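You operate a simulated robot arm through the tools that you are given. There is no shell and no other tool. Be economical: measure what you need, move in short steps, check, and stop when the job is done.

You are at the controls of a simulated two-armed robot. One attempt, no reset.

## Task
Turn machine 1's air on and set pressure and drip as its settings card says.
Fine: shut the white bleed lever before you open the red air lever.

It is judged by the outcome, as a careful person would: the job done as asked, and still so three seconds after it is handed in. It fails if anything else is knocked over, pushed out of place, dropped, spilled or broken.

## Robot
Two 7-joint arms with two-finger parallel grippers on one trunk, on a base that drives. Base frame: it is fixed to the floor where the robot stands at the start and does not move with it; the origin is under the middle of the robot, x ahead of it, y to its left, z up. Readings come in mm, degrees, newtons and seconds.
The left shoulder is at the start at [90, 171, 1213], the right one opposite. With the tool pointing down near the work surface each hand reaches from about 100 to 800 mm from the robot's upright axis, wherever it stands, measured 20 degrees to its own side. Places, roughly: blue hose [500, -2000, 750]; first blue coupling [700, 100, 800]; first drip knob [500, -200, 700]; first green coupling [700, 200, 800]; first grey lid latch [500, 400, 900]; first orange hose latch [400, 100, 700]; first pressure knob [700, -200, 1100]; first red lever [700, 100, 1300]; first red lid latch [600, 500, 900]; first settings card [700, 100, 1200]; first white lever [700, 0, 1000]; green main lever [-900, 400, 1100]; orange basket [500, -2000, 750]; orange lever [1600, 1200, 700]; second blue coupling [700, -1300, 800]; second drip knob [500, -1600, 700]. Payload 4.4 kg a hand.
The tool frame of a hand sits at the grasp point between the pads (the TCP): z along the fingers, y along the line on which they close. The tips reach 23 mm beyond it. Largest opening 94 mm; finger width 38, thickness 10; the body of the gripper, 54 by 96 mm, starts 39 mm behind the TCP.
Orientation is that of the tool frame in the base frame, as [roll, pitch, yaw] about the fixed x, y, z axes, in that order (R = Rz(yaw) Ry(pitch) Rx(roll)). With the fingers straight down and closing along the base's y, the tool's x points along the base's -x, its y along +y and its z along -z.

## Interface
- The arms move only by the tool move_arm. It takes "left_motion", "right_motion" or both (then of equal length, played together; a hand with none holds still); each is a list of rows, each an object of numbers (a shift or turn left out is 0, a gripper value left out holds the last): "tx", "ty", "tz": the shift along the tool's x, y, z in m; "wx", "wy", "wz": the turn, a rotation vector about the tool's x, y, z in degrees; "jaw": the finger opening in m, from 0 to 0.094. In form: [{"tx": .., "ty": .., "tz": .., "wx": .., "wy": .., "wz": .., "jaw": ..}, ...]. A call has 1 to 12 rows; each row shifts and turns the commanded pose from where the row before left it, along the tool's axes as they then stand. Rows are played at 5 a second. More than 50 mm and 8.6 degrees between two rows, or a gripper value outside its range, and nothing of the call is played. A pose out of reach is approached as far as the arm can. The call stops where the force on the tool passes 40 N (or 10 N more than at its start, if that is more) or the arm is blocked; 0.2 s more then pass. The fingers move at their own pace (about 72 mm/s each) and stop on an object; they squeeze with about 25 N. The grip force told is the motor's: it shows also when the fingers shut on nothing. Time passes only in rows, and 0.2 s behind the last, so rows that do not move let the fingers close. It gives the time, the measured TCP pose, the force on the tool (base axes), the opening and the grip force at its end, in the units of the frame above (readings bear some noise), with the torque about the TCP (base axes, N m) and any sound that the robot's microphone picked up, and new pictures: "show" is both (left out), scene, wrist or none (wrist: the cameras of the hands that moved).
- Cameras (640 x 400 px; columns grow to the right, rows downward): "scene" is now at [188.8, -32.1, 1388.1]; the picture's right is [-0.35, -0.94, 0.00], its down [-0.33, 0.12, -0.94] and it looks along [0.88, -0.32, -0.35] (base axes); focal length 214 px, centre (320, 200). "left" rides on the left gripper at [87, -16, -75] in its tool frame; the picture's right is [0.18, 0.98, 0.00], its down [-0.58, 0.11, -0.81] and it looks along [-0.79, 0.15, 0.59] (tool axes); focal length 243 px, centre (320, 200). "right" rides on the right gripper at [86, 16, -74] in its tool frame; the picture's right is [-0.18, 0.98, 0.00], its down [-0.58, -0.11, -0.81] and it looks along [-0.79, -0.15, 0.59] (tool axes); focal length 243 px, centre (320, 200). There is no depth. A picture from a camera that has moved, and an enlarged one, comes with that camera's place and axes in the base frame and with its lens. The place of the scene camera against the robot may be out by one fixed shift of up to 12 mm in any direction.
- move_column(by): slides the trunk up (or, below 0, down) by that many mm; the arms and the scene camera ride with it, the base frame stays. It gives what a move gives, with no picture.
- steer(legs): drives the robot by 1 to 6 legs, each [ahead, left, turn to the left] in mm, mm and degrees, along the robot's own axes; the way and the turn of a leg run together, so that a leg with both is an arc; at most 1500 mm and 180 degrees a leg. The arms and the cameras ride along, it lands a little off, and it stops where it bumps. It gives what a move gives, and a new picture of the scene camera.
- aim_head(pan, tilt): turns the head with the scene camera to pan (to the left, within 80 degrees either way) and tilt (down, from -29 to 69), counted from straight ahead of the robot. It gives what a move gives, and a new picture of the scene camera.
- inspect(camera, box): a new picture of the part [left, top, right, bottom] of that camera's present view, enlarged. It takes no simulated time.
- job_done(): hands the job in; it is judged then, once.

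Go step by step. Nothing tells you exact positions but the pictures and the camera data: compare them with the known pose of the tool, close in by small moves and look again before you grip or let go. The budget is 120 turns and 260 pictures, counting those below and the enlarged ones. Unless the task says otherwise, let go and move clear before handing in, and close with one line.

The tools are called after "Call:" as name(argument=value, ...) on one line, values as JSON. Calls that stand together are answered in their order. move_arm: Moves the arms, as the interface text tells. Its arguments: {"type":"object","properties":{"left_motion":{"type":"array","items":{"type":"object","properties":{"tx":{"type":"number"},"ty":{"type":"number"},"tz":{"type":"number"},"wx":{"type":"number"},"wy":{"type":"number"},"wz":{"type":"number"},"jaw":{"type":"number"}}}},"right_motion":{"type":"array","items":{"type":"object","properties":{"tx":{"type":"number"},"ty":{"type":"number"},"tz":{"type":"number"},"wx":{"type":"number"},"wy":{"type":"number"},"wz":{"type":"number"},"jaw":{"type":"number"}}}},"show":{"type":"string","enum":["both","scene","wrist","none"]}},"required":[]} The other tools are called the same way: move_column (by) slides the trunk up or down; steer (legs) drives the base; aim_head (pan, tilt) turns the head that bears the scene camera; inspect (camera, box) takes an enlarged picture of a part of a camera's view; job_done () hands the job in.

At the start:

```text
t: 0.0
left_tool_pos: [591.7, 116.9, 1396.2]
left_ee_rot: [179.9, 0.0, -180.0]
left_ft_force: [0.3, -0.8, 0.1]
left_torque: [-0.01, 0.01, 0.03]
left_grip_width: 94.0
left_grasp_force: 0.0
right_tool_pos: [333.3, -199.8, 1500.3]
right_ee_rot: [179.9, 0.0, 180.0]
right_ft_force: [0.4, 0.1, 0.3]
right_torque: [-0.01, 0.0, 0.02]
right_grip_width: 94.1
right_grasp_force: 0.0
trunk travel left (down, up): [-225.0, 163.0]
robot x, y, heading: [-3.9, -3.7, -0.0]
head pan, tilt: [-20.2, 20.4]
```

scene: 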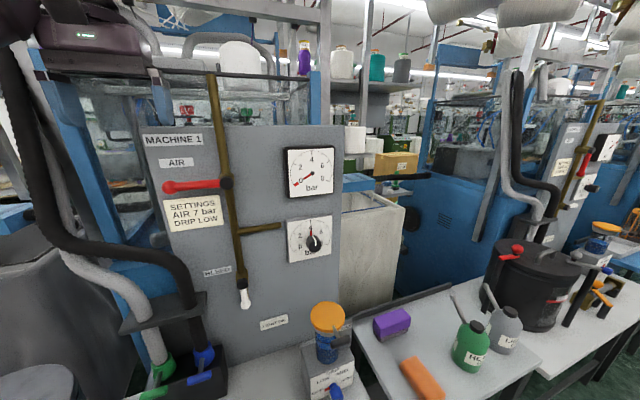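
right: 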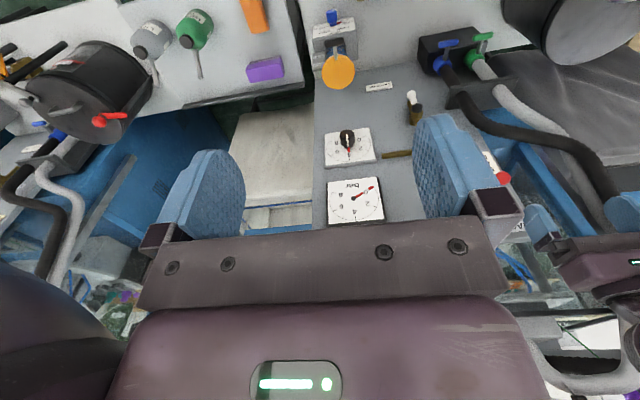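
left: 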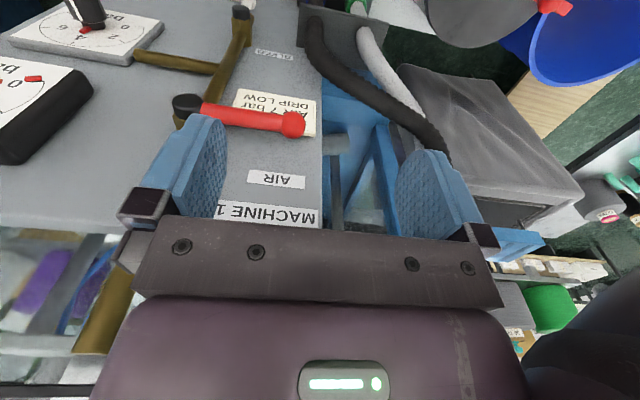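

I see machine 1's panel: card says AIR 7 bar, DRIP LOW. I'll enlarge the panel parts to read them exactly.

Call:
inspect(camera="scene", box=[130, 120, 350, 260])

Call:
inspect(camera="scene", box=[220, 200, 400, 400])

Call:
inspect(camera="left", box=[0, 0, 340, 240])

Call:
inspect(camera="scene", box=[280, 210, 340, 260])

```text
2.86 times, centred on (240, 190) of scene
camera zoom: at [188.8, -32.1, 1388.1], right [-0.35, -0.94, 0.0], down [-0.33, 0.12, -0.94], along [0.88, -0.32, -0.35], focal length 613 px, centre (549, 229)
```

zoom: 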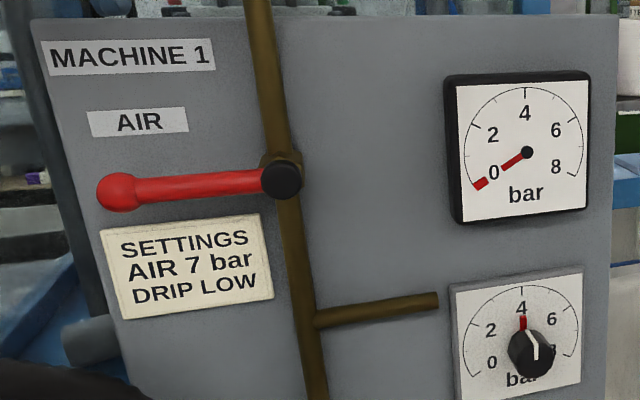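

```text
2.00 times, centred on (310, 300) of scene
camera zoom: at [188.8, -32.1, 1388.1], right [-0.35, -0.94, 0.0], down [-0.33, 0.12, -0.94], along [0.88, -0.32, -0.35], focal length 429 px, centre (340, 0)
```

zoom: 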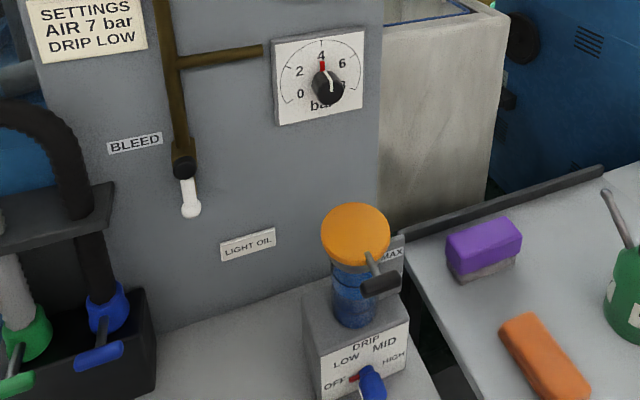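

```text
1.67 times, centred on (170, 120) of left
camera zoom: at [505.0, 99.9, 1470.2], right [-0.19, 0.98, 0.0], down [0.58, 0.11, 0.81], along [0.79, 0.15, -0.59], focal length 404 px, centre (570, 333)
```

zoom: 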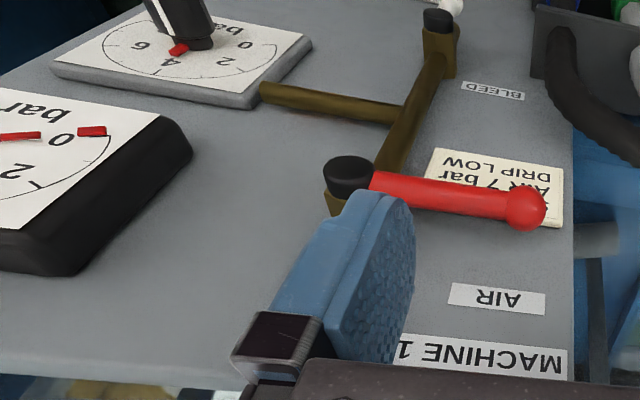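

```text
8.00 times, centred on (310, 235) of scene
camera zoom: at [188.8, -32.1, 1388.1], right [-0.35, -0.94, 0.0], down [-0.33, 0.12, -0.94], along [0.88, -0.32, -0.35], focal length 1716 px, centre (400, -80)
```

zoom: 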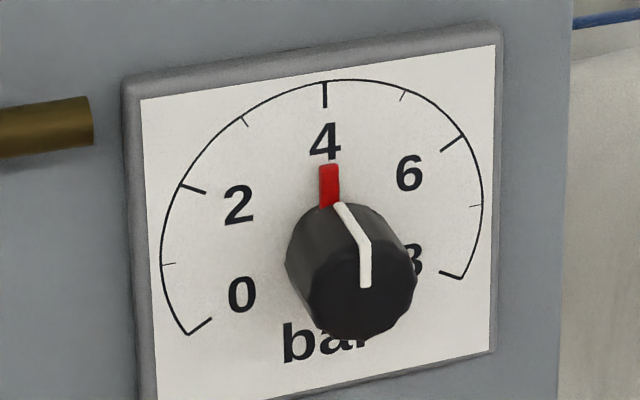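

The card says 7 bar, drip LOW; the bleed lever points down along the pipe (open) and the red one lies across (shut). I'll look at machine 2 and close-ups for how the levers stand there.

Call:
inspect(camera="scene", box=[530, 110, 640, 240])

Call:
inspect(camera="right", box=[300, 0, 520, 230])

Call:
inspect(camera="scene", box=[300, 350, 370, 400])

Call:
aim_head(pan=-20, tilt=48)

```text
3.08 times, centred on (585, 175) of scene
camera zoom: at [188.8, -32.1, 1388.1], right [-0.35, -0.94, 0.0], down [-0.33, 0.12, -0.94], along [0.88, -0.32, -0.35], focal length 660 px, centre (-495, 277)
```

zoom: 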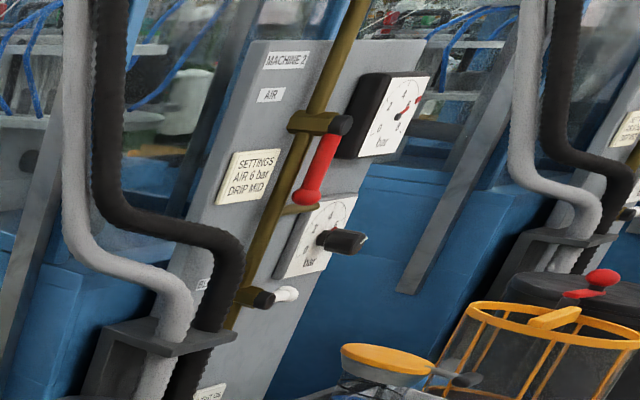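

```text
1.74 times, centred on (410, 115) of right
camera zoom: at [248.2, -182.6, 1573.6], right [0.18, 0.98, 0.0], down [0.58, -0.11, 0.81], along [0.79, -0.15, -0.59], focal length 422 px, centre (164, 348)
```

zoom: 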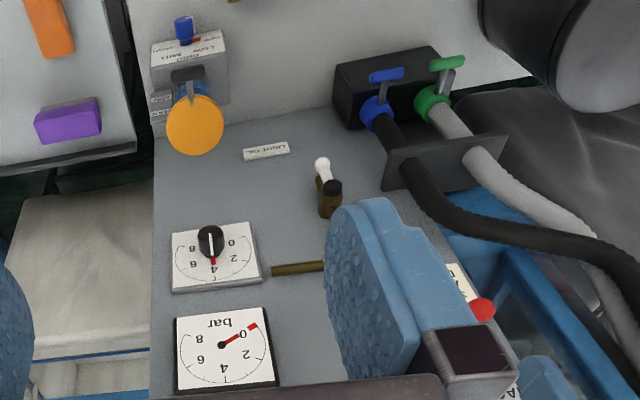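

```text
8.00 times, centred on (335, 375) of scene
camera zoom: at [188.8, -32.1, 1388.1], right [-0.35, -0.94, 0.0], down [-0.33, 0.12, -0.94], along [0.88, -0.32, -0.35], focal length 1716 px, centre (200, -1200)
```

zoom: 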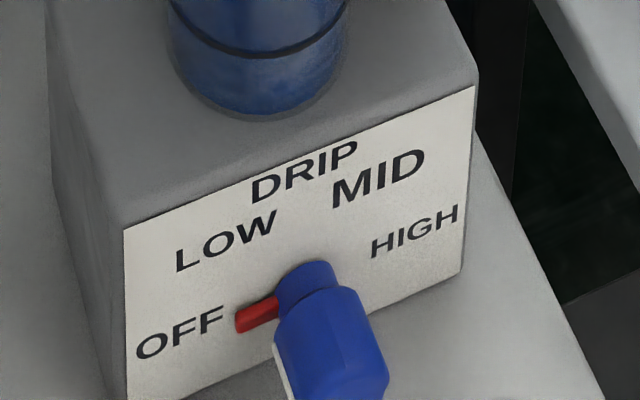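

```text
t: 0.9
left_tool_pos: [592.5, 116.0, 1396.2]
left_ee_rot: [180.0, 0.0, -179.8]
left_ft_force: [-0.4, -0.5, -0.9]
left_torque: [-0.04, -0.03, -0.03]
left_grip_width: 93.9
left_grasp_force: 0.0
right_tool_pos: [334.1, -198.3, 1500.2]
right_ee_rot: [179.9, 0.0, -179.9]
right_ft_force: [-0.1, 0.3, 0.1]
right_torque: [0.02, -0.04, 0.0]
right_grip_width: 94.3
right_grasp_force: 0.1
trunk travel left (down, up): [-225.0, 163.0]
robot x, y, heading: [-0.7, 3.1, -0.1]
head pan, tilt: [-20.0, 48.0]
camera scene: at [175.5, -27.0, 1346.0], right [-0.34, -0.94, 0.0], down [-0.7, 0.25, -0.67], along [0.63, -0.23, -0.74], focal length 214 px, centre (320, 200)
```

scene: 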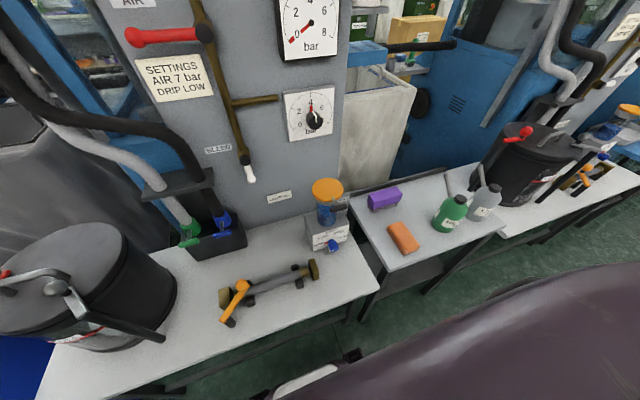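

Machine 2 shows the pattern: running means red lever down, white lever to the right. I'll bring both hands back and tilt them to point forward at the panel.

Call:
move_arm(left_motion=[{"tx": 0.05}, {"tx": 0.05}, {"tx": 0.05}, {"wy": -8.182}, {"wy": -8.182}, {"wy": -8.182}, {"wy": -8.182}, {"wy": -8.182}, {"wy": -8.182}, {"wy": -8.182}, {"wy": -8.182}, {"wy": -8.182}], right_motion=[{"tx": 0}, {"ty": -0.05}, {"ty": -0.05}, {"wy": -8.182}, {"wy": -8.182}, {"wy": -8.182}, {"wy": -8.182}, {"wy": -8.182}, {"wy": -8.182}, {"wy": -8.182}, {"wy": -8.182}, {"wy": -8.182}], show="none")

Call:
move_arm(left_motion=[{"wy": -8.182, "jaw": 0}, {"wy": -8.182}, {"tx": 0.05}, {"tx": 0.05}, {"tx": 0.05}, {"tx": 0.05}, {"tx": 0.05}, {"tx": 0.05}, {"tx": 0.05}], right_motion=[{"wy": -8.182}, {"wy": -8.182}, {"tx": 0.05}, {"tx": 0.05}, {"tx": 0.05}, {"tx": 0.05}, {"tx": 0.05}, {"tx": 0.05}, {"tx": 0.05}])

```text
t: 3.5
left_tool_pos: [441.4, 116.8, 1397.0]
left_ee_rot: [-179.6, 73.9, -179.6]
left_ft_force: [0.2, -1.1, -0.6]
left_torque: [0.02, -0.02, -0.02]
left_grip_width: 94.1
left_grasp_force: 0.0
right_tool_pos: [344.8, -280.5, 1482.5]
right_ee_rot: [179.8, 73.8, 179.9]
right_ft_force: [0.0, -0.4, 0.8]
right_torque: [0.0, -0.02, 0.03]
right_grip_width: 94.1
right_grasp_force: 0.0
right hand out of reach, approached as far as the arm can: row 3
trunk travel left (down, up): [-225.0, 163.0]
robot x, y, heading: [-0.5, -1.8, 0.0]
head pan, tilt: [-20.0, 48.0]
```

```text
t: 5.5
left_tool_pos: [496.8, 92.9, 1332.7]
left_ee_rot: [53.5, 90.0, 53.7]
left_ft_force: [-0.5, -0.3, 0.2]
left_torque: [0.02, -0.01, 0.02]
left_grip_width: 0.0
left_grasp_force: 25.1
left hand out of reach, approached as far as the arm can: row 1, 2, 3, 4, 5, 6, 7, 8, 9
right_tool_pos: [364.9, -299.0, 1488.2]
right_ee_rot: [151.9, 89.6, 151.9]
right_ft_force: [-0.7, 0.2, -0.1]
right_torque: [-0.01, -0.02, 0.01]
right_grip_width: 94.0
right_grasp_force: 0.0
right hand out of reach, approached as far as the arm can: row 2, 3, 4, 5, 6, 7, 8, 9
trunk travel left (down, up): [-225.0, 163.0]
robot x, y, heading: [1.3, -0.8, -0.1]
head pan, tilt: [-20.0, 48.0]
camera scene: at [175.4, -26.9, 1345.9], right [-0.34, -0.94, 0.0], down [-0.7, 0.25, -0.67], along [0.63, -0.23, -0.74], focal length 214 px, centre (320, 200)
camera right: at [290.7, -283.0, 1401.8], right [0.0, 0.98, 0.19], down [-0.8, -0.11, 0.59], along [0.6, -0.15, 0.79], focal length 243 px, centre (320, 200)
camera left: at [422.8, 76.4, 1245.1], right [0.0, 0.98, -0.18], down [-0.81, 0.11, 0.58], along [0.59, 0.15, 0.79], focal length 243 px, centre (320, 200)
```

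scene: 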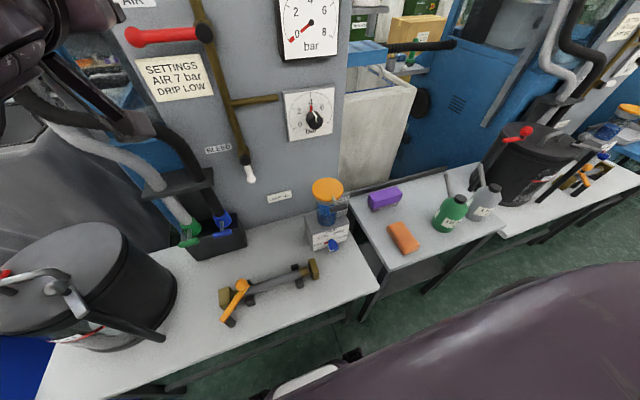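
right: 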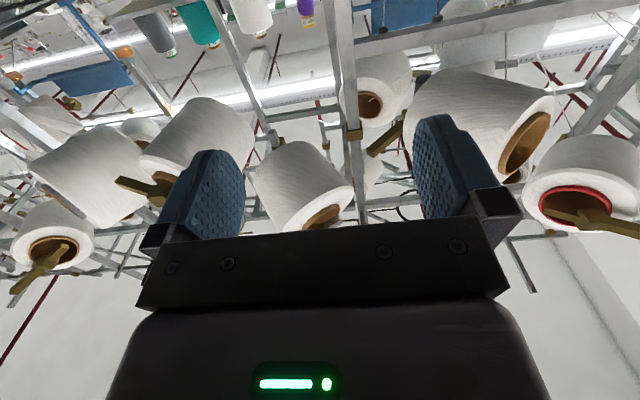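
left: 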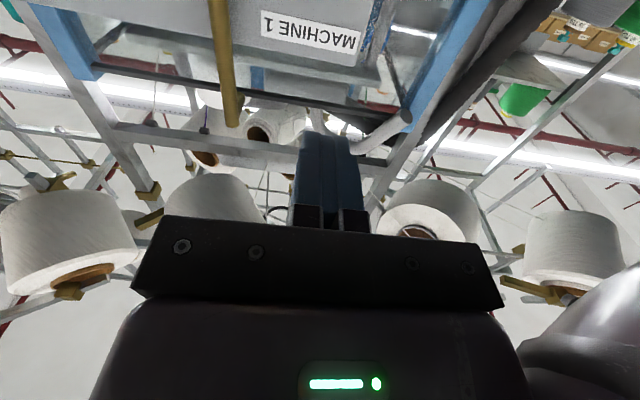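

The left arm is folded too tight here (wrist too near the shoulder). I'll nudge it forward and down.

Call:
move_arm(left_motion=[{"tz": 0.03}, {"tz": 0.03}, {"tx": 0.04}, {"tx": 0.04}], right_motion=[{"tz": 0.04}, {"tz": 0.04}, {"tz": 0.04}, {"tz": 0.04}], show="none")

```text
t: 6.5
left_tool_pos: [561.5, 96.5, 1252.6]
left_ee_rot: [-168.3, 89.9, -168.1]
left_ft_force: [-0.1, 0.5, 0.4]
left_torque: [0.01, -0.01, 0.04]
left_grip_width: 0.0
left_grasp_force: 24.9
right_tool_pos: [526.6, -297.4, 1487.4]
right_ee_rot: [123.4, 89.8, 123.6]
right_ft_force: [0.4, 0.0, 0.3]
right_torque: [-0.03, -0.01, -0.02]
right_grip_width: 93.7
right_grasp_force: 0.2
trunk travel left (down, up): [-225.0, 163.0]
robot x, y, heading: [-0.6, -0.7, 0.0]
head pan, tilt: [-20.0, 48.0]
```

Both arms now follow well. Lower the left toward the white lever height and the right toward the pressure knob height.

Call:
move_arm(left_motion=[{"tz": -0.04}, {"tx": 0.05}, {"tx": 0.05}, {"tx": 0.05}, {"tx": 0.05}, {"tx": 0.05}, {"tx": 0.04}, {"ty": -0.02}], right_motion=[{"tz": -0.04}, {"tx": 0.05}, {"tx": 0.05}, {"tx": 0.05}, {"tx": 0.05}, {"tx": 0.05}, {"tx": 0.05}, {"tx": 0.05}])

```text
t: 8.5
left_tool_pos: [518.9, 82.0, 958.9]
left_ee_rot: [86.9, 88.4, 87.1]
left_ft_force: [-0.2, 0.1, 0.6]
left_torque: [0.02, 0.05, -0.02]
left_grip_width: 0.0
left_grasp_force: 24.8
right_tool_pos: [476.9, -279.5, 1396.7]
right_ee_rot: [1.2, 78.3, 4.8]
right_ft_force: [-0.5, 0.6, 0.0]
right_torque: [0.0, -0.01, 0.0]
right_grip_width: 94.1
right_grasp_force: 0.0
right hand out of reach, approached as far as the arm can: row 4, 5, 6, 7, 8
trunk travel left (down, up): [-225.0, 163.0]
robot x, y, heading: [-0.5, -1.5, 0.2]
head pan, tilt: [-20.0, 48.0]
stopped in row 8 (right hand): the arm was blocked; the commanded pose is now the measured one
camera scene: at [175.3, -26.9, 1346.0], right [-0.34, -0.94, 0.0], down [-0.7, 0.25, -0.67], along [0.63, -0.23, -0.74], focal length 214 px, centre (320, 200)
camera right: at [420.8, -265.6, 1295.9], right [-0.1, 0.98, 0.18], down [-0.9, -0.17, 0.4], along [0.43, -0.13, 0.9], focal length 243 px, centre (320, 200)
camera left: at [444.8, 67.2, 871.6], right [0.0, 0.99, -0.16], down [-0.81, 0.09, 0.58], along [0.59, 0.13, 0.8], focal length 243 px, centre (320, 200)
```

scene: 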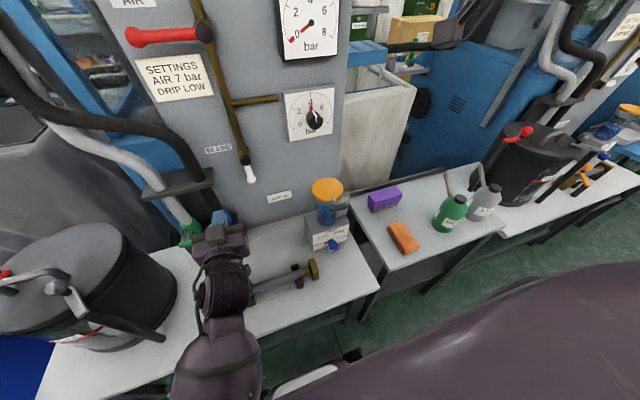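
right: 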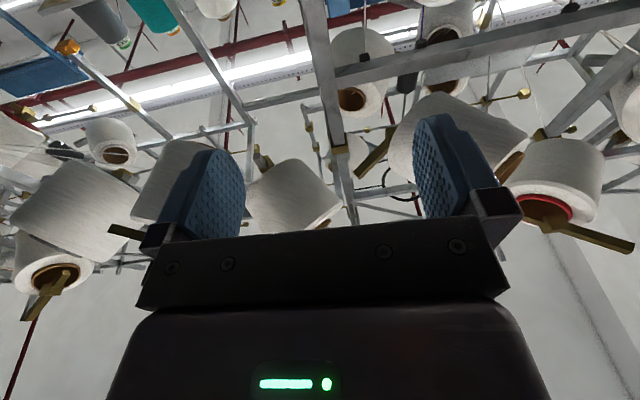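
left: 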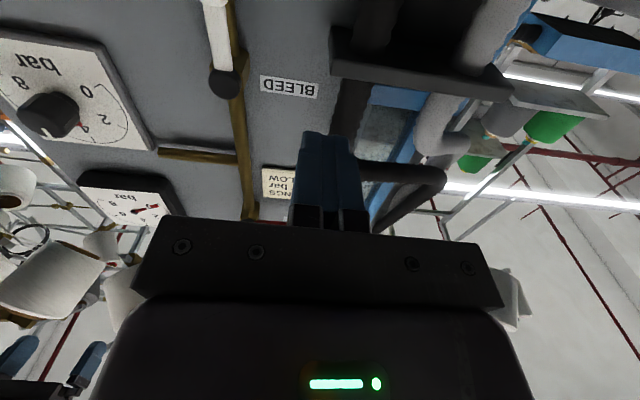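

Left follows well and sits just left of the white lever. I'll slide it closer and bring the right arm forward out of its cramped fold.

Call:
move_arm(left_motion=[{"ty": -0.022}, {"ty": -0.022}, {"tz": 0.04}, {"tz": 0.04}, {"tz": 0}, {"tz": 0}], right_motion=[{"tz": 0.05}, {"tz": 0.04, "wy": 6}, {"wy": 6}, {"tx": 0.05}, {"tx": 0.05}, {"tx": 0.05}])

```text
t: 9.2
left_tool_pos: [518.5, 72.4, 923.8]
left_ee_rot: [92.2, 78.4, 90.7]
left_ft_force: [-0.4, 0.4, 0.7]
left_torque: [-0.01, -0.01, 0.01]
left_grip_width: 0.0
left_grasp_force: 25.1
right_tool_pos: [575.3, -287.3, 1380.3]
right_ee_rot: [70.4, 89.7, 72.7]
right_ft_force: [-0.6, 0.3, -0.4]
right_torque: [0.0, 0.03, 0.0]
right_grip_width: 93.9
right_grasp_force: 0.0
right hand out of reach, approached as far as the arm can: row 1
trunk travel left (down, up): [-225.0, 163.0]
robot x, y, heading: [0.6, 0.5, -0.3]
head pan, tilt: [-20.0, 48.0]
stopped in row 3 (left hand): the arm was blocked; the commanded pose is now the measured one
camera scene: at [175.1, -26.2, 1346.1], right [-0.34, -0.94, 0.0], down [-0.7, 0.25, -0.67], along [0.63, -0.23, -0.74], focal length 214 px, centre (320, 200)
camera right: at [500.5, -274.0, 1292.9], right [-0.04, 0.98, 0.19], down [-0.8, -0.14, 0.58], along [0.6, -0.13, 0.79], focal length 243 px, centre (320, 200)
camera left: at [442.6, 76.0, 834.9], right [0.03, 1.0, 0.02], down [-0.8, 0.01, 0.6], along [0.6, -0.03, 0.8], focal length 243 px, centre (320, 200)
```

scene: 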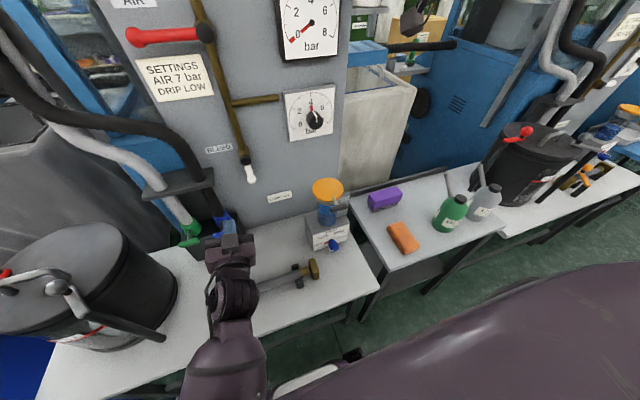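
right: 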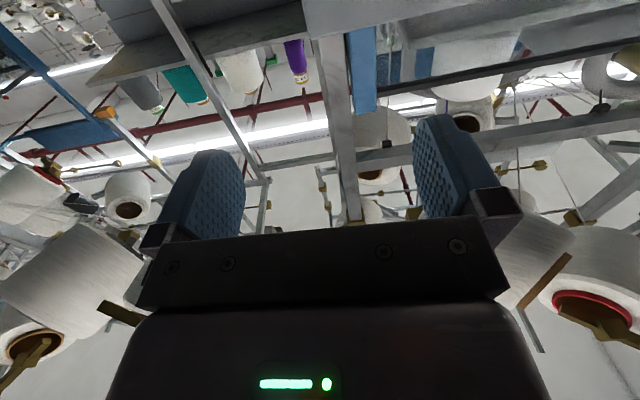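
left: 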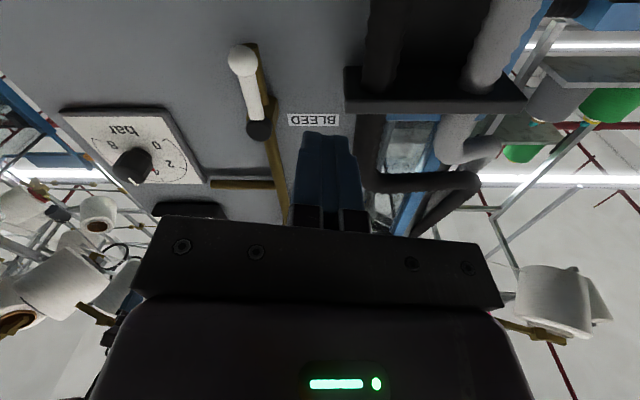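

The arms are cramped close to the body, so I'll back the robot 130 mm to give them room.

Call:
steer(legs=[[-130, 0, 0]])

```text
t: 10.5
left_tool_pos: [390.0, 71.3, 923.1]
left_ee_rot: [92.2, 78.4, 90.5]
left_ft_force: [-0.3, -0.8, 0.4]
left_torque: [0.01, 0.01, -0.02]
left_grip_width: 0.1
left_grasp_force: 25.6
right_tool_pos: [444.5, -288.1, 1380.7]
right_ee_rot: [62.4, 89.6, 64.7]
right_ft_force: [-0.8, 1.0, 0.9]
right_torque: [0.03, 0.03, 0.01]
right_grip_width: 94.1
right_grasp_force: 0.0
trunk travel left (down, up): [-225.0, 163.0]
robot x, y, heading: [-126.8, -2.0, -0.1]
head pan, tilt: [-20.0, 48.0]
camera scene: at [45.9, -26.9, 1346.1], right [-0.34, -0.94, 0.0], down [-0.7, 0.25, -0.67], along [0.63, -0.23, -0.74], focal length 214 px, centre (320, 200)
```

scene: 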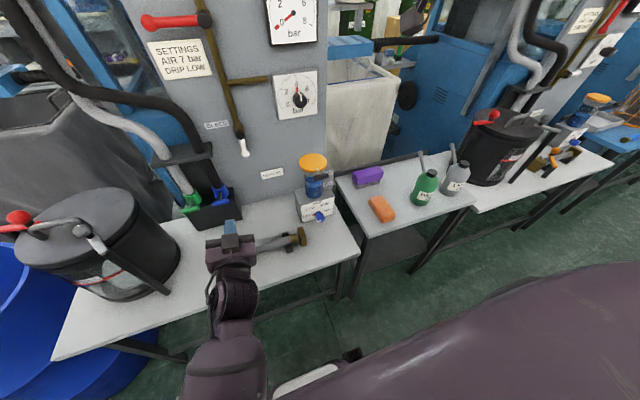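

Room gained. Move the left hand forward and slightly right, and the right hand forward and down.

Call:
move_arm(left_motion=[{"tz": 0.05}, {"tz": 0.05}, {"tz": 0.05, "wz": -5}, {"tz": 0.04, "wz": -6}, {"tx": -0.03}, {"ty": -0.015}, {"ty": -0.015}], right_motion=[{"tz": 0.05}, {"tz": 0.03}, {"tx": 0.05}, {"tx": 0.05}, {"tx": 0.05}, {"tx": 0.05}, {"tx": 0.05}])

```text
t: 11.6
left_tool_pos: [582.6, 123.7, 910.2]
left_ee_rot: [94.5, 81.3, 94.8]
left_ft_force: [-0.6, 0.2, -0.3]
left_torque: [-0.02, 0.0, 0.03]
left_grip_width: 0.0
left_grasp_force: 25.5
right_tool_pos: [510.9, -255.6, 1395.0]
right_ee_rot: [-3.6, 84.5, 0.3]
right_ft_force: [0.0, -1.0, 0.2]
right_torque: [0.01, -0.03, 0.04]
right_grip_width: 93.8
right_grasp_force: 0.0
right hand out of reach, approached as far as the arm can: row 3, 4, 5
trunk travel left (down, up): [-225.0, 163.0]
robot x, y, heading: [-129.0, -1.1, 0.1]
head pan, tilt: [-20.0, 48.0]
stopped in row 5 (left hand): the arm was blocked; the commanded pose is now the measured one
camera scene: at [47.1, -28.4, 1345.9], right [-0.34, -0.94, 0.0], down [-0.7, 0.25, -0.67], along [0.63, -0.23, -0.74], focal length 214 px, centre (320, 200)
camera right: at [445.1, -243.9, 1300.6], right [-0.08, 0.98, 0.18], down [-0.85, -0.16, 0.5], along [0.52, -0.11, 0.85], focal length 243 px, centre (320, 200)
camera left: at [507.2, 120.3, 821.3], right [-0.01, 1.0, -0.04], down [-0.8, 0.01, 0.6], along [0.6, 0.03, 0.8], focal length 243 px, centre (320, 200)
```

scene: 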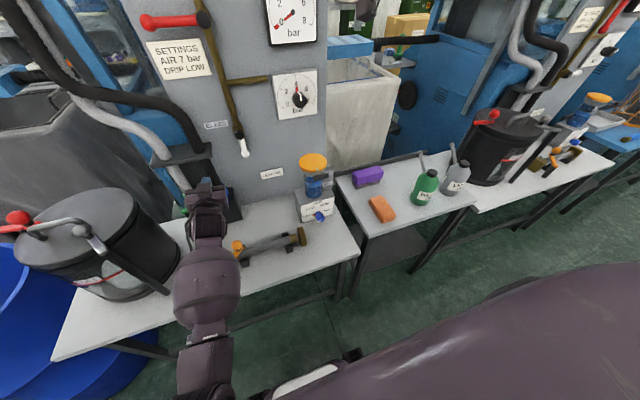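
right: 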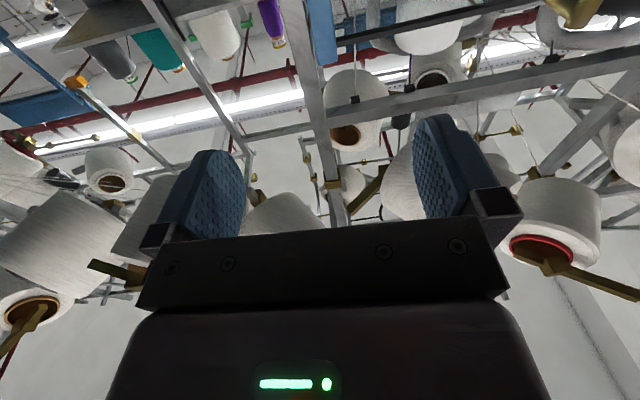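
left: 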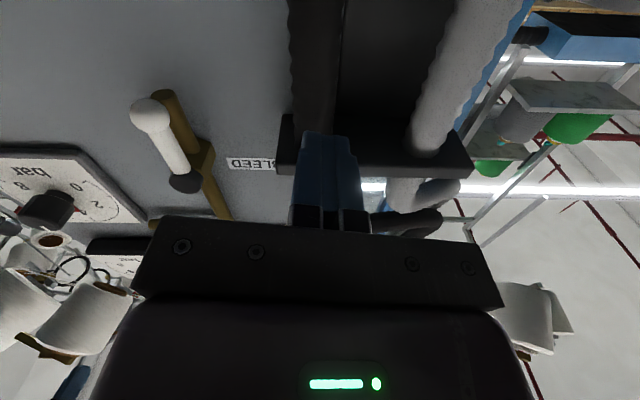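

The hand hits a wrist limit in this camera-down roll. I'll roll each hand 90° outward (left +, right −), which should suit the wrists better.

Call:
move_arm(left_motion=[{"tz": -0.05, "wz": 8}, {"wz": 8}, {"wz": 8}, {"wz": 8}, {"wz": 8}, {"wz": 8}, {"wz": 8}, {"wz": 8}, {"wz": 8}, {"wz": 8}], right_motion=[{"wz": -8}, {"wz": -8}, {"wz": -8}, {"wz": -8}, {"wz": -8}, {"wz": -8}, {"wz": -8}, {"wz": -8}, {"wz": -8}, {"wz": -8}])

```text
t: 13.8
left_tool_pos: [533.7, 123.9, 909.4]
left_ee_rot: [90.6, 1.6, 90.4]
left_ft_force: [0.0, 0.0, -0.2]
left_torque: [0.02, 0.0, -0.01]
left_grip_width: 0.3
left_grasp_force: 25.3
right_tool_pos: [511.5, -252.5, 1395.0]
right_ee_rot: [-84.5, 9.3, -85.2]
right_ft_force: [0.6, -1.3, 0.5]
right_torque: [-0.01, -0.01, 0.0]
right_grip_width: 94.0
right_grasp_force: 0.2
trunk travel left (down, up): [-225.0, 163.0]
robot x, y, heading: [-127.0, -2.3, 0.1]
head pan, tilt: [-20.0, 48.0]
camera scene: at [47.2, -26.6, 1345.9], right [-0.34, -0.94, 0.0], down [-0.7, 0.25, -0.67], along [0.63, -0.23, -0.74], focal length 214 px, centre (320, 200)
camera right: at [446.7, -340.7, 1357.1], right [0.07, 0.35, -0.94], down [-0.86, 0.5, 0.13], along [0.51, 0.79, 0.33], focal length 243 px, centre (320, 200)
camera left: at [457.0, 209.2, 891.2], right [0.01, 0.21, 0.98], down [-0.8, -0.58, 0.13], along [0.6, -0.78, 0.16], focal length 243 px, centre (320, 200)
```

scene: 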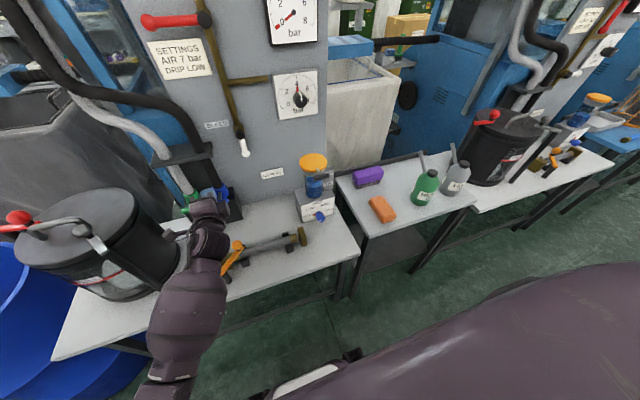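
right: 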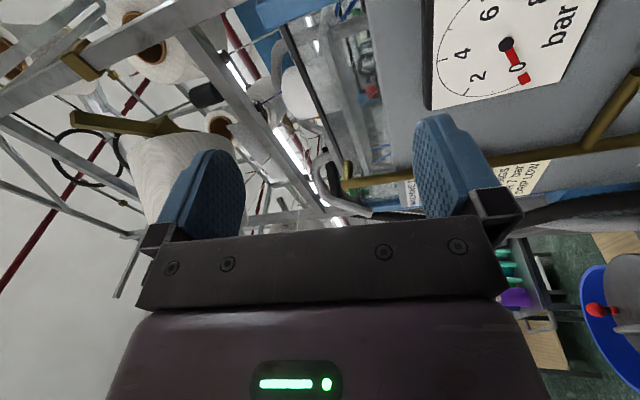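
left: 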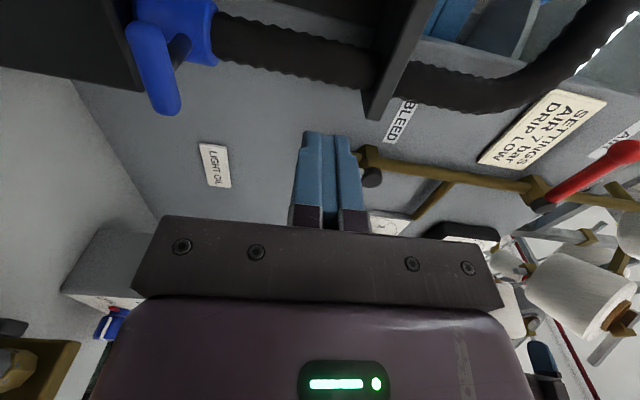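

The left wrist is happy now (pointing straight at the panel). Next, line it up just left of the white lever.

Call:
move_arm(left_motion=[{"tx": -0.04, "ty": 0.02}, {"tx": -0.035, "ty": 0.025}, {"tz": 0.04}, {"tz": 0.03}], right_motion=[{"tx": 0, "wy": 3}, {"ty": 0.04}, {"ty": 0.04}, {"ty": 0.04}])

Call:
aim_head(pan=0, tilt=35)

```text
t: 14.8
left_tool_pos: [603.6, 53.3, 954.8]
left_ee_rot: [90.8, 1.6, 90.4]
left_ft_force: [0.4, -0.4, 0.4]
left_torque: [-0.01, -0.01, 0.0]
left_grip_width: 0.0
left_grasp_force: 25.0
right_tool_pos: [511.9, -243.9, 1375.7]
right_ee_rot: [-85.8, 9.8, -88.3]
right_ft_force: [0.3, 0.2, -0.9]
right_torque: [-0.02, 0.01, -0.03]
right_grip_width: 94.4
right_grasp_force: 0.0
right hand out of reach, approached as far as the arm can: row 2, 3, 4
trunk travel left (down, up): [-225.0, 163.0]
robot x, y, heading: [-125.5, -1.9, 0.1]
head pan, tilt: [-20.0, 48.0]
camera scene: at [47.0, -27.3, 1345.9], right [-0.34, -0.94, 0.0], down [-0.7, 0.25, -0.67], along [0.63, -0.23, -0.74], focal length 214 px, centre (320, 200)
camera right: at [441.6, -327.5, 1338.8], right [0.06, 0.35, -0.94], down [-0.83, 0.54, 0.15], along [0.56, 0.77, 0.32], focal length 243 px, centre (320, 200)
camera left: at [527.7, 138.5, 937.3], right [0.01, 0.21, 0.98], down [-0.8, -0.58, 0.14], along [0.6, -0.78, 0.16], focal length 243 px, centre (320, 200)
```

scene: 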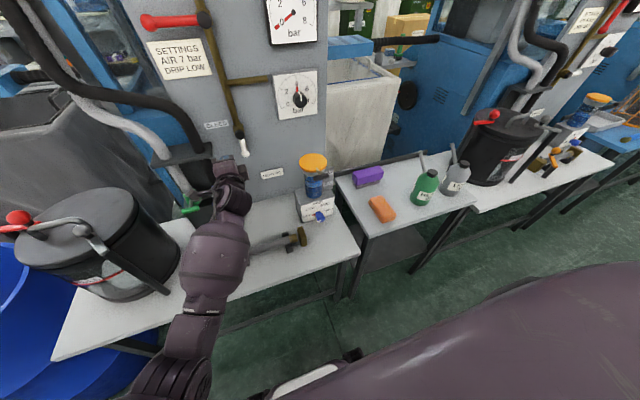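
right: 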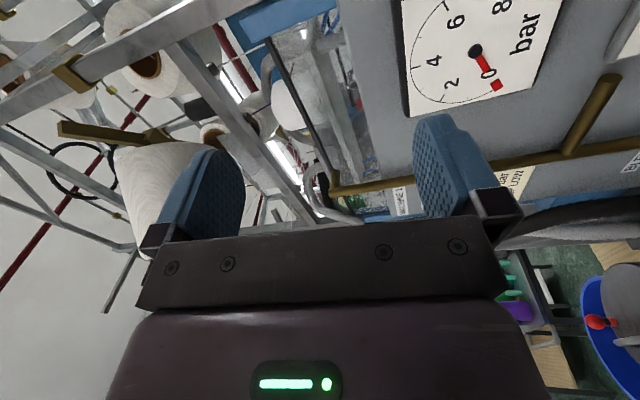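
left: 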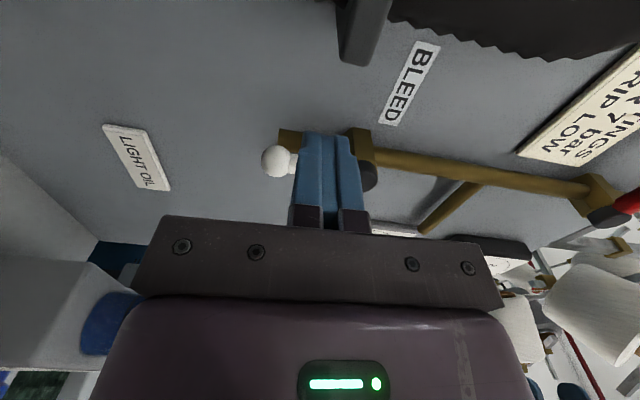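

```text
t: 15.6
left_tool_pos: [603.1, 54.9, 955.0]
left_ee_rot: [90.7, 1.7, 90.4]
left_ft_force: [-0.4, 0.3, 0.4]
left_torque: [0.0, 0.01, 0.05]
left_grip_width: 0.0
left_grasp_force: 25.2
right_tool_pos: [512.2, -243.5, 1375.5]
right_ee_rot: [-85.8, 9.9, -88.3]
right_ft_force: [-0.3, 0.1, 0.4]
right_torque: [-0.04, -0.01, 0.02]
right_grip_width: 93.8
right_grasp_force: 0.1
trunk travel left (down, up): [-225.0, 163.0]
robot x, y, heading: [-127.7, 0.1, 0.0]
head pan, tilt: [0.0, 35.0]
camera scene: at [61.2, 0.1, 1364.8], right [0.0, -1.0, 0.0], down [-0.57, 0.0, -0.82], along [0.82, 0.0, -0.57], focal length 214 px, centre (320, 200)
```

scene: 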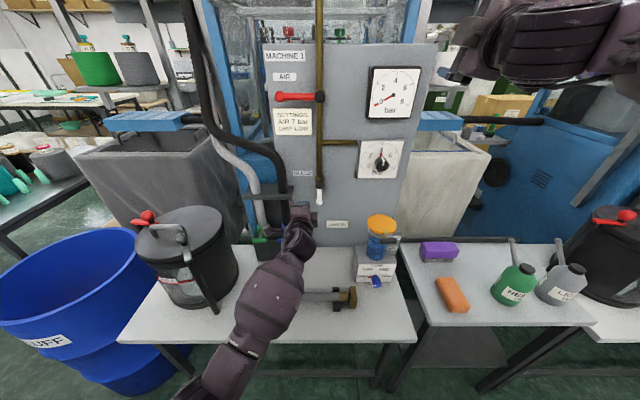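

White ball is at about (663, 4, 931), its hub about z 1006. I advance the closed fingertips beside the rod, left of it.

Call:
move_arm(left_motion=[{"tz": 0.03}, {"tz": 0.015}], show="wrist")

Call:
inspect(camera="scene", box=[270, 60, 430, 260])

```text
t: 16.2
left_tool_pos: [649.4, 53.2, 955.7]
left_ee_rot: [90.7, 1.8, 90.4]
left_ft_force: [-0.4, 0.4, 0.1]
left_torque: [-0.01, 0.01, -0.02]
left_grip_width: 0.0
left_grasp_force: 25.0
right_tool_pos: [511.8, -242.5, 1376.2]
right_ee_rot: [-85.9, 9.8, -88.4]
right_ft_force: [0.2, 1.1, 0.1]
right_torque: [0.01, -0.01, 0.01]
right_grip_width: 94.0
right_grasp_force: 0.1
trunk travel left (down, up): [-225.0, 163.0]
robot x, y, heading: [-129.7, 0.9, -0.1]
head pan, tilt: [0.0, 35.0]
camera left: at [573.0, 138.1, 936.5], right [0.01, 0.21, 0.98], down [-0.8, -0.58, 0.14], along [0.6, -0.78, 0.17], focal length 243 px, centre (320, 200)
```

left: 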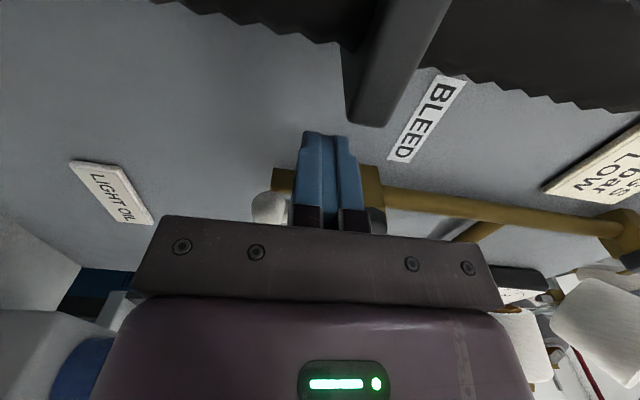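

```text
2.00 times, centred on (350, 160) of scene
camera zoom: at [61.0, 0.2, 1364.9], right [0.0, -1.0, 0.0], down [-0.57, 0.0, -0.82], along [0.82, 0.0, -0.57], focal length 429 px, centre (260, 280)
```

zoom: 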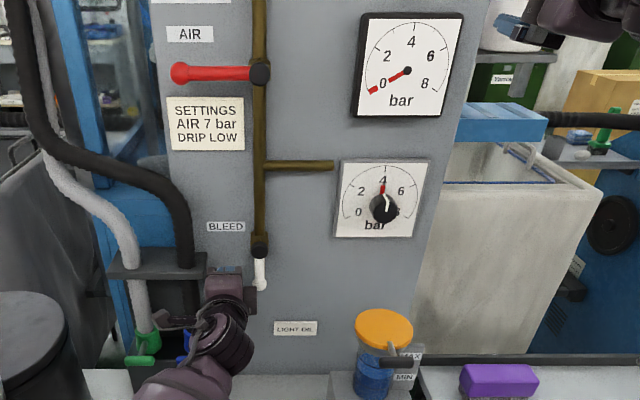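

Fingertips are level with the rod and left of it. Push the bleed lever along its arc to the right.

Call:
move_arm(left_motion=[{"tx": -0.027}, {"tx": -0.013, "ty": -0.003}, {"tx": -0.013, "ty": -0.003}, {"tx": -0.015, "ty": 0.005}, {"tx": -0.015, "ty": 0.007}, {"tx": -0.011, "ty": 0.013}, {"tx": -0.007, "ty": 0.017}, {"tx": 0}])

```text
t: 18.0
left_tool_pos: [654.6, -35.3, 984.8]
left_ee_rot: [91.4, 0.9, 91.5]
left_ft_force: [-20.1, 4.4, -27.2]
left_torque: [0.16, 0.12, -0.01]
left_grip_width: 0.0
left_grasp_force: 24.9
right_tool_pos: [512.6, -242.2, 1375.2]
right_ee_rot: [-86.0, 9.8, -88.4]
right_ft_force: [-0.5, 0.0, -0.2]
right_torque: [0.01, -0.03, 0.01]
right_grip_width: 93.7
right_grasp_force: 0.1
trunk travel left (down, up): [-225.0, 163.0]
robot x, y, heading: [-127.0, -0.5, -0.1]
head pan, tilt: [0.0, 35.0]
camera scene: at [62.1, 0.6, 1364.0], right [0.0, -1.0, 0.0], down [-0.57, 0.0, -0.82], along [0.82, 0.0, -0.57], focal length 214 px, centre (320, 200)
camera left: at [576.4, 49.0, 967.3], right [0.02, 0.2, 0.98], down [-0.79, -0.6, 0.14], along [0.61, -0.77, 0.15], focal length 243 px, centre (320, 200)
```

scene: 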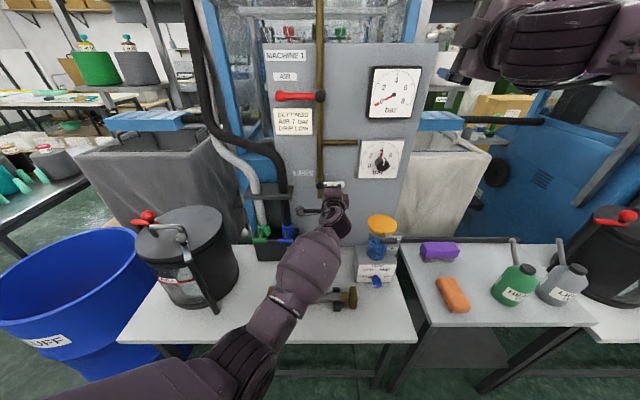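
left: 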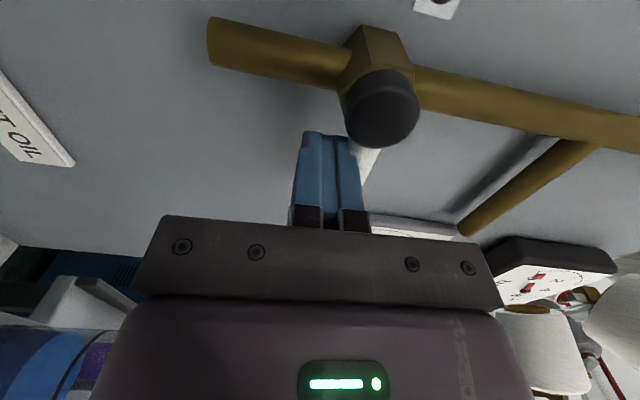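

Lever appears near horizontal, with a firm upward reaction. Let me zoom in.

Call:
inspect(camera="scene", box=[290, 140, 370, 220])

Call:
inspect(camera="left", box=[290, 0, 450, 240])

```text
5.00 times, centred on (330, 180) of scene
camera zoom: at [62.1, 0.6, 1364.0], right [0.0, -1.0, 0.0], down [-0.57, 0.0, -0.82], along [0.82, 0.0, -0.57], focal length 1072 px, centre (270, 300)
```

zoom: 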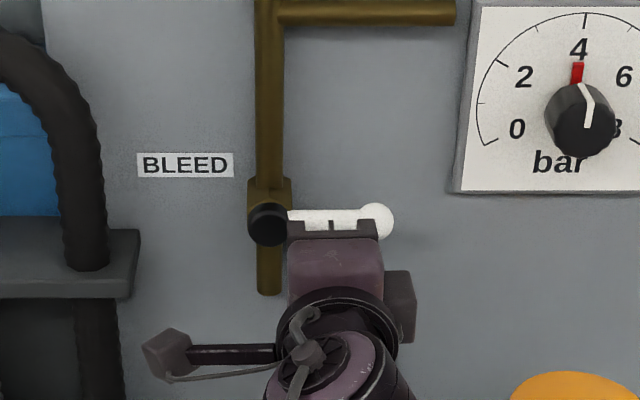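

```text
1.67 times, centred on (370, 120) of left
camera zoom: at [576.4, 49.0, 967.3], right [0.02, 0.2, 0.98], down [-0.79, -0.6, 0.14], along [0.61, -0.77, 0.15], focal length 404 px, centre (237, 333)
```

zoom: 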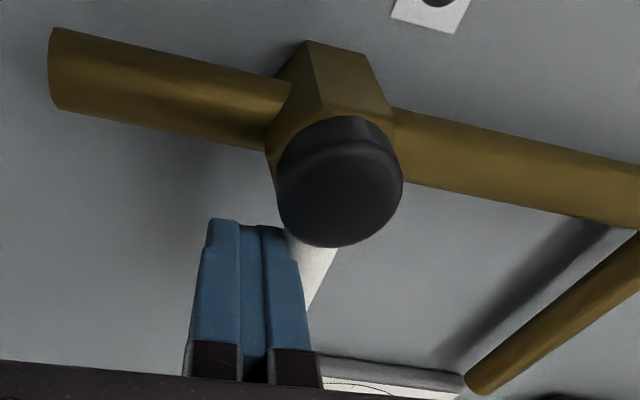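

White lever is horizontal at its stop: bleed shut. I'll lower off it, back away and check.

Call:
move_arm(left_motion=[{"ty": -0.025}, {"tz": -0.05}, {"tz": -0.05}, {"tx": 0.05}, {"tx": 0.04, "ty": 0.05}, {"ty": 0.05}, {"ty": 0.05}])

Call:
inspect(camera="scene", box=[250, 40, 430, 220])

```text
refused: row 5 steps farther than a row can; nothing moved
```

```text
2.22 times, centred on (340, 130) of scene
camera zoom: at [62.1, 0.6, 1364.0], right [0.0, -1.0, 0.0], down [-0.57, 0.0, -0.82], along [0.82, 0.0, -0.57], focal length 477 px, centre (276, 356)
```

zoom: 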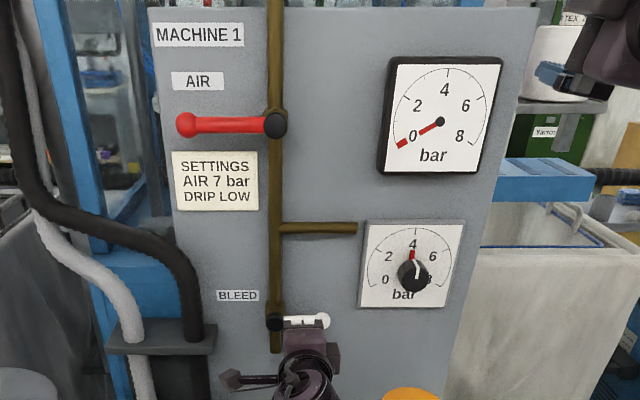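

Bleed is shut. Back off and rise to above the red lever.

Call:
move_arm(left_motion=[{"ty": -0.025}, {"tz": -0.05}, {"tz": -0.05}, {"tz": -0.02, "tx": 0.03}, {"tx": 0.04, "ty": 0.02}, {"tx": 0.03, "ty": 0.04}, {"ty": 0.05}, {"ty": 0.05}, {"ty": 0.05}, {"ty": 0.05}, {"ty": 0.05}, {"ty": 0.05}])

```text
t: 18.8
left_tool_pos: [597.5, 46.4, 971.2]
left_ee_rot: [91.2, 3.0, 100.0]
left_ft_force: [-0.5, -0.5, -0.3]
left_torque: [0.02, 0.04, 0.03]
left_grip_width: 0.2
left_grasp_force: 25.5
right_tool_pos: [512.1, -244.3, 1374.9]
right_ee_rot: [-85.9, 9.8, -88.3]
right_ft_force: [0.6, 0.3, -0.8]
right_torque: [0.0, 0.01, 0.06]
right_grip_width: 94.0
right_grasp_force: 0.1
trunk travel left (down, up): [-225.0, 163.0]
robot x, y, heading: [-131.0, 3.3, 0.2]
head pan, tilt: [0.0, 35.0]
stopped in row 4 (left hand): the arm was blocked; the commanded pose is now the measured one
camera scene: at [62.4, -0.7, 1364.8], right [0.0, -1.0, 0.0], down [-0.57, 0.0, -0.82], along [0.82, 0.0, -0.57], focal length 214 px, centre (320, 200)
camera left: at [508.0, 116.3, 951.5], right [-0.02, 0.24, 0.97], down [-0.69, -0.7, 0.16], along [0.72, -0.67, 0.18], focal length 243 px, centre (320, 200)
```

scene: 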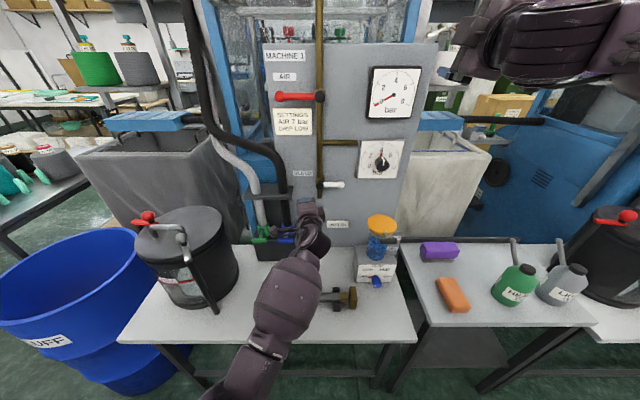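
left: 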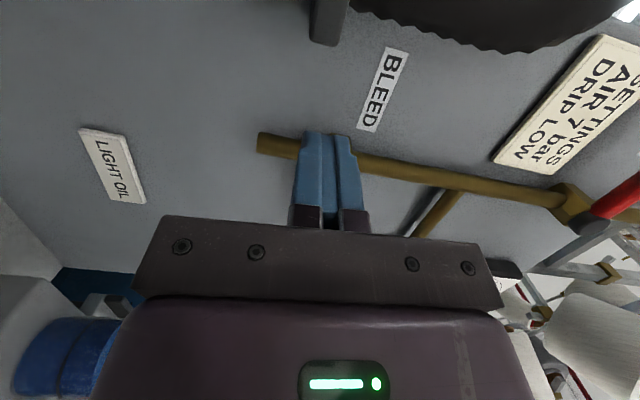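

White lever stays shut. Straighten the hand and rise along the front of the panel.

Call:
move_arm(left_motion=[{"tz": -0.04, "wy": -5}, {"tz": -0.04, "wy": -4}, {"ty": 0.05}, {"ty": 0.05}, {"ty": 0.05}, {"ty": 0.05}, {"ty": 0.05}, {"ty": 0.05}, {"ty": 0.05}])

```text
t: 20.8
left_tool_pos: [521.9, 56.5, 1322.9]
left_ee_rot: [90.8, 3.4, 90.9]
left_ft_force: [0.1, 0.5, -0.7]
left_torque: [0.0, 0.02, -0.02]
left_grip_width: 0.0
left_grasp_force: 25.2
right_tool_pos: [510.7, -240.9, 1377.5]
right_ee_rot: [-85.8, 9.8, -88.2]
right_ft_force: [-0.5, 0.9, 0.9]
right_torque: [0.02, 0.02, -0.03]
right_grip_width: 94.0
right_grasp_force: 0.1
trunk travel left (down, up): [-225.0, 163.0]
robot x, y, heading: [-129.2, 0.9, 0.3]
head pan, tilt: [0.0, 35.0]
camera scene: at [60.5, 0.5, 1365.1], right [0.0, -1.0, 0.0], down [-0.57, 0.0, -0.82], along [0.82, 0.0, -0.57], focal length 214 px, centre (320, 200)
camera left: at [445.5, 139.0, 1302.4], right [0.01, 0.24, 0.97], down [-0.8, -0.59, 0.15], along [0.61, -0.77, 0.19], focal length 243 px, centre (320, 200)
```

scene: 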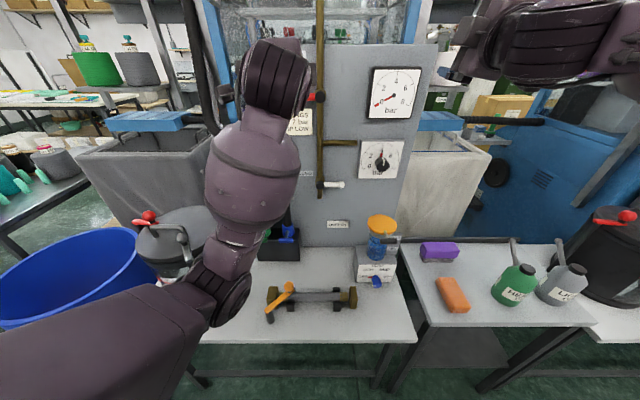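
left: 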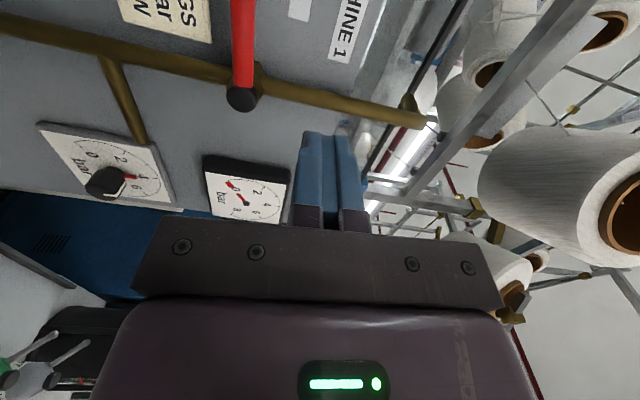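

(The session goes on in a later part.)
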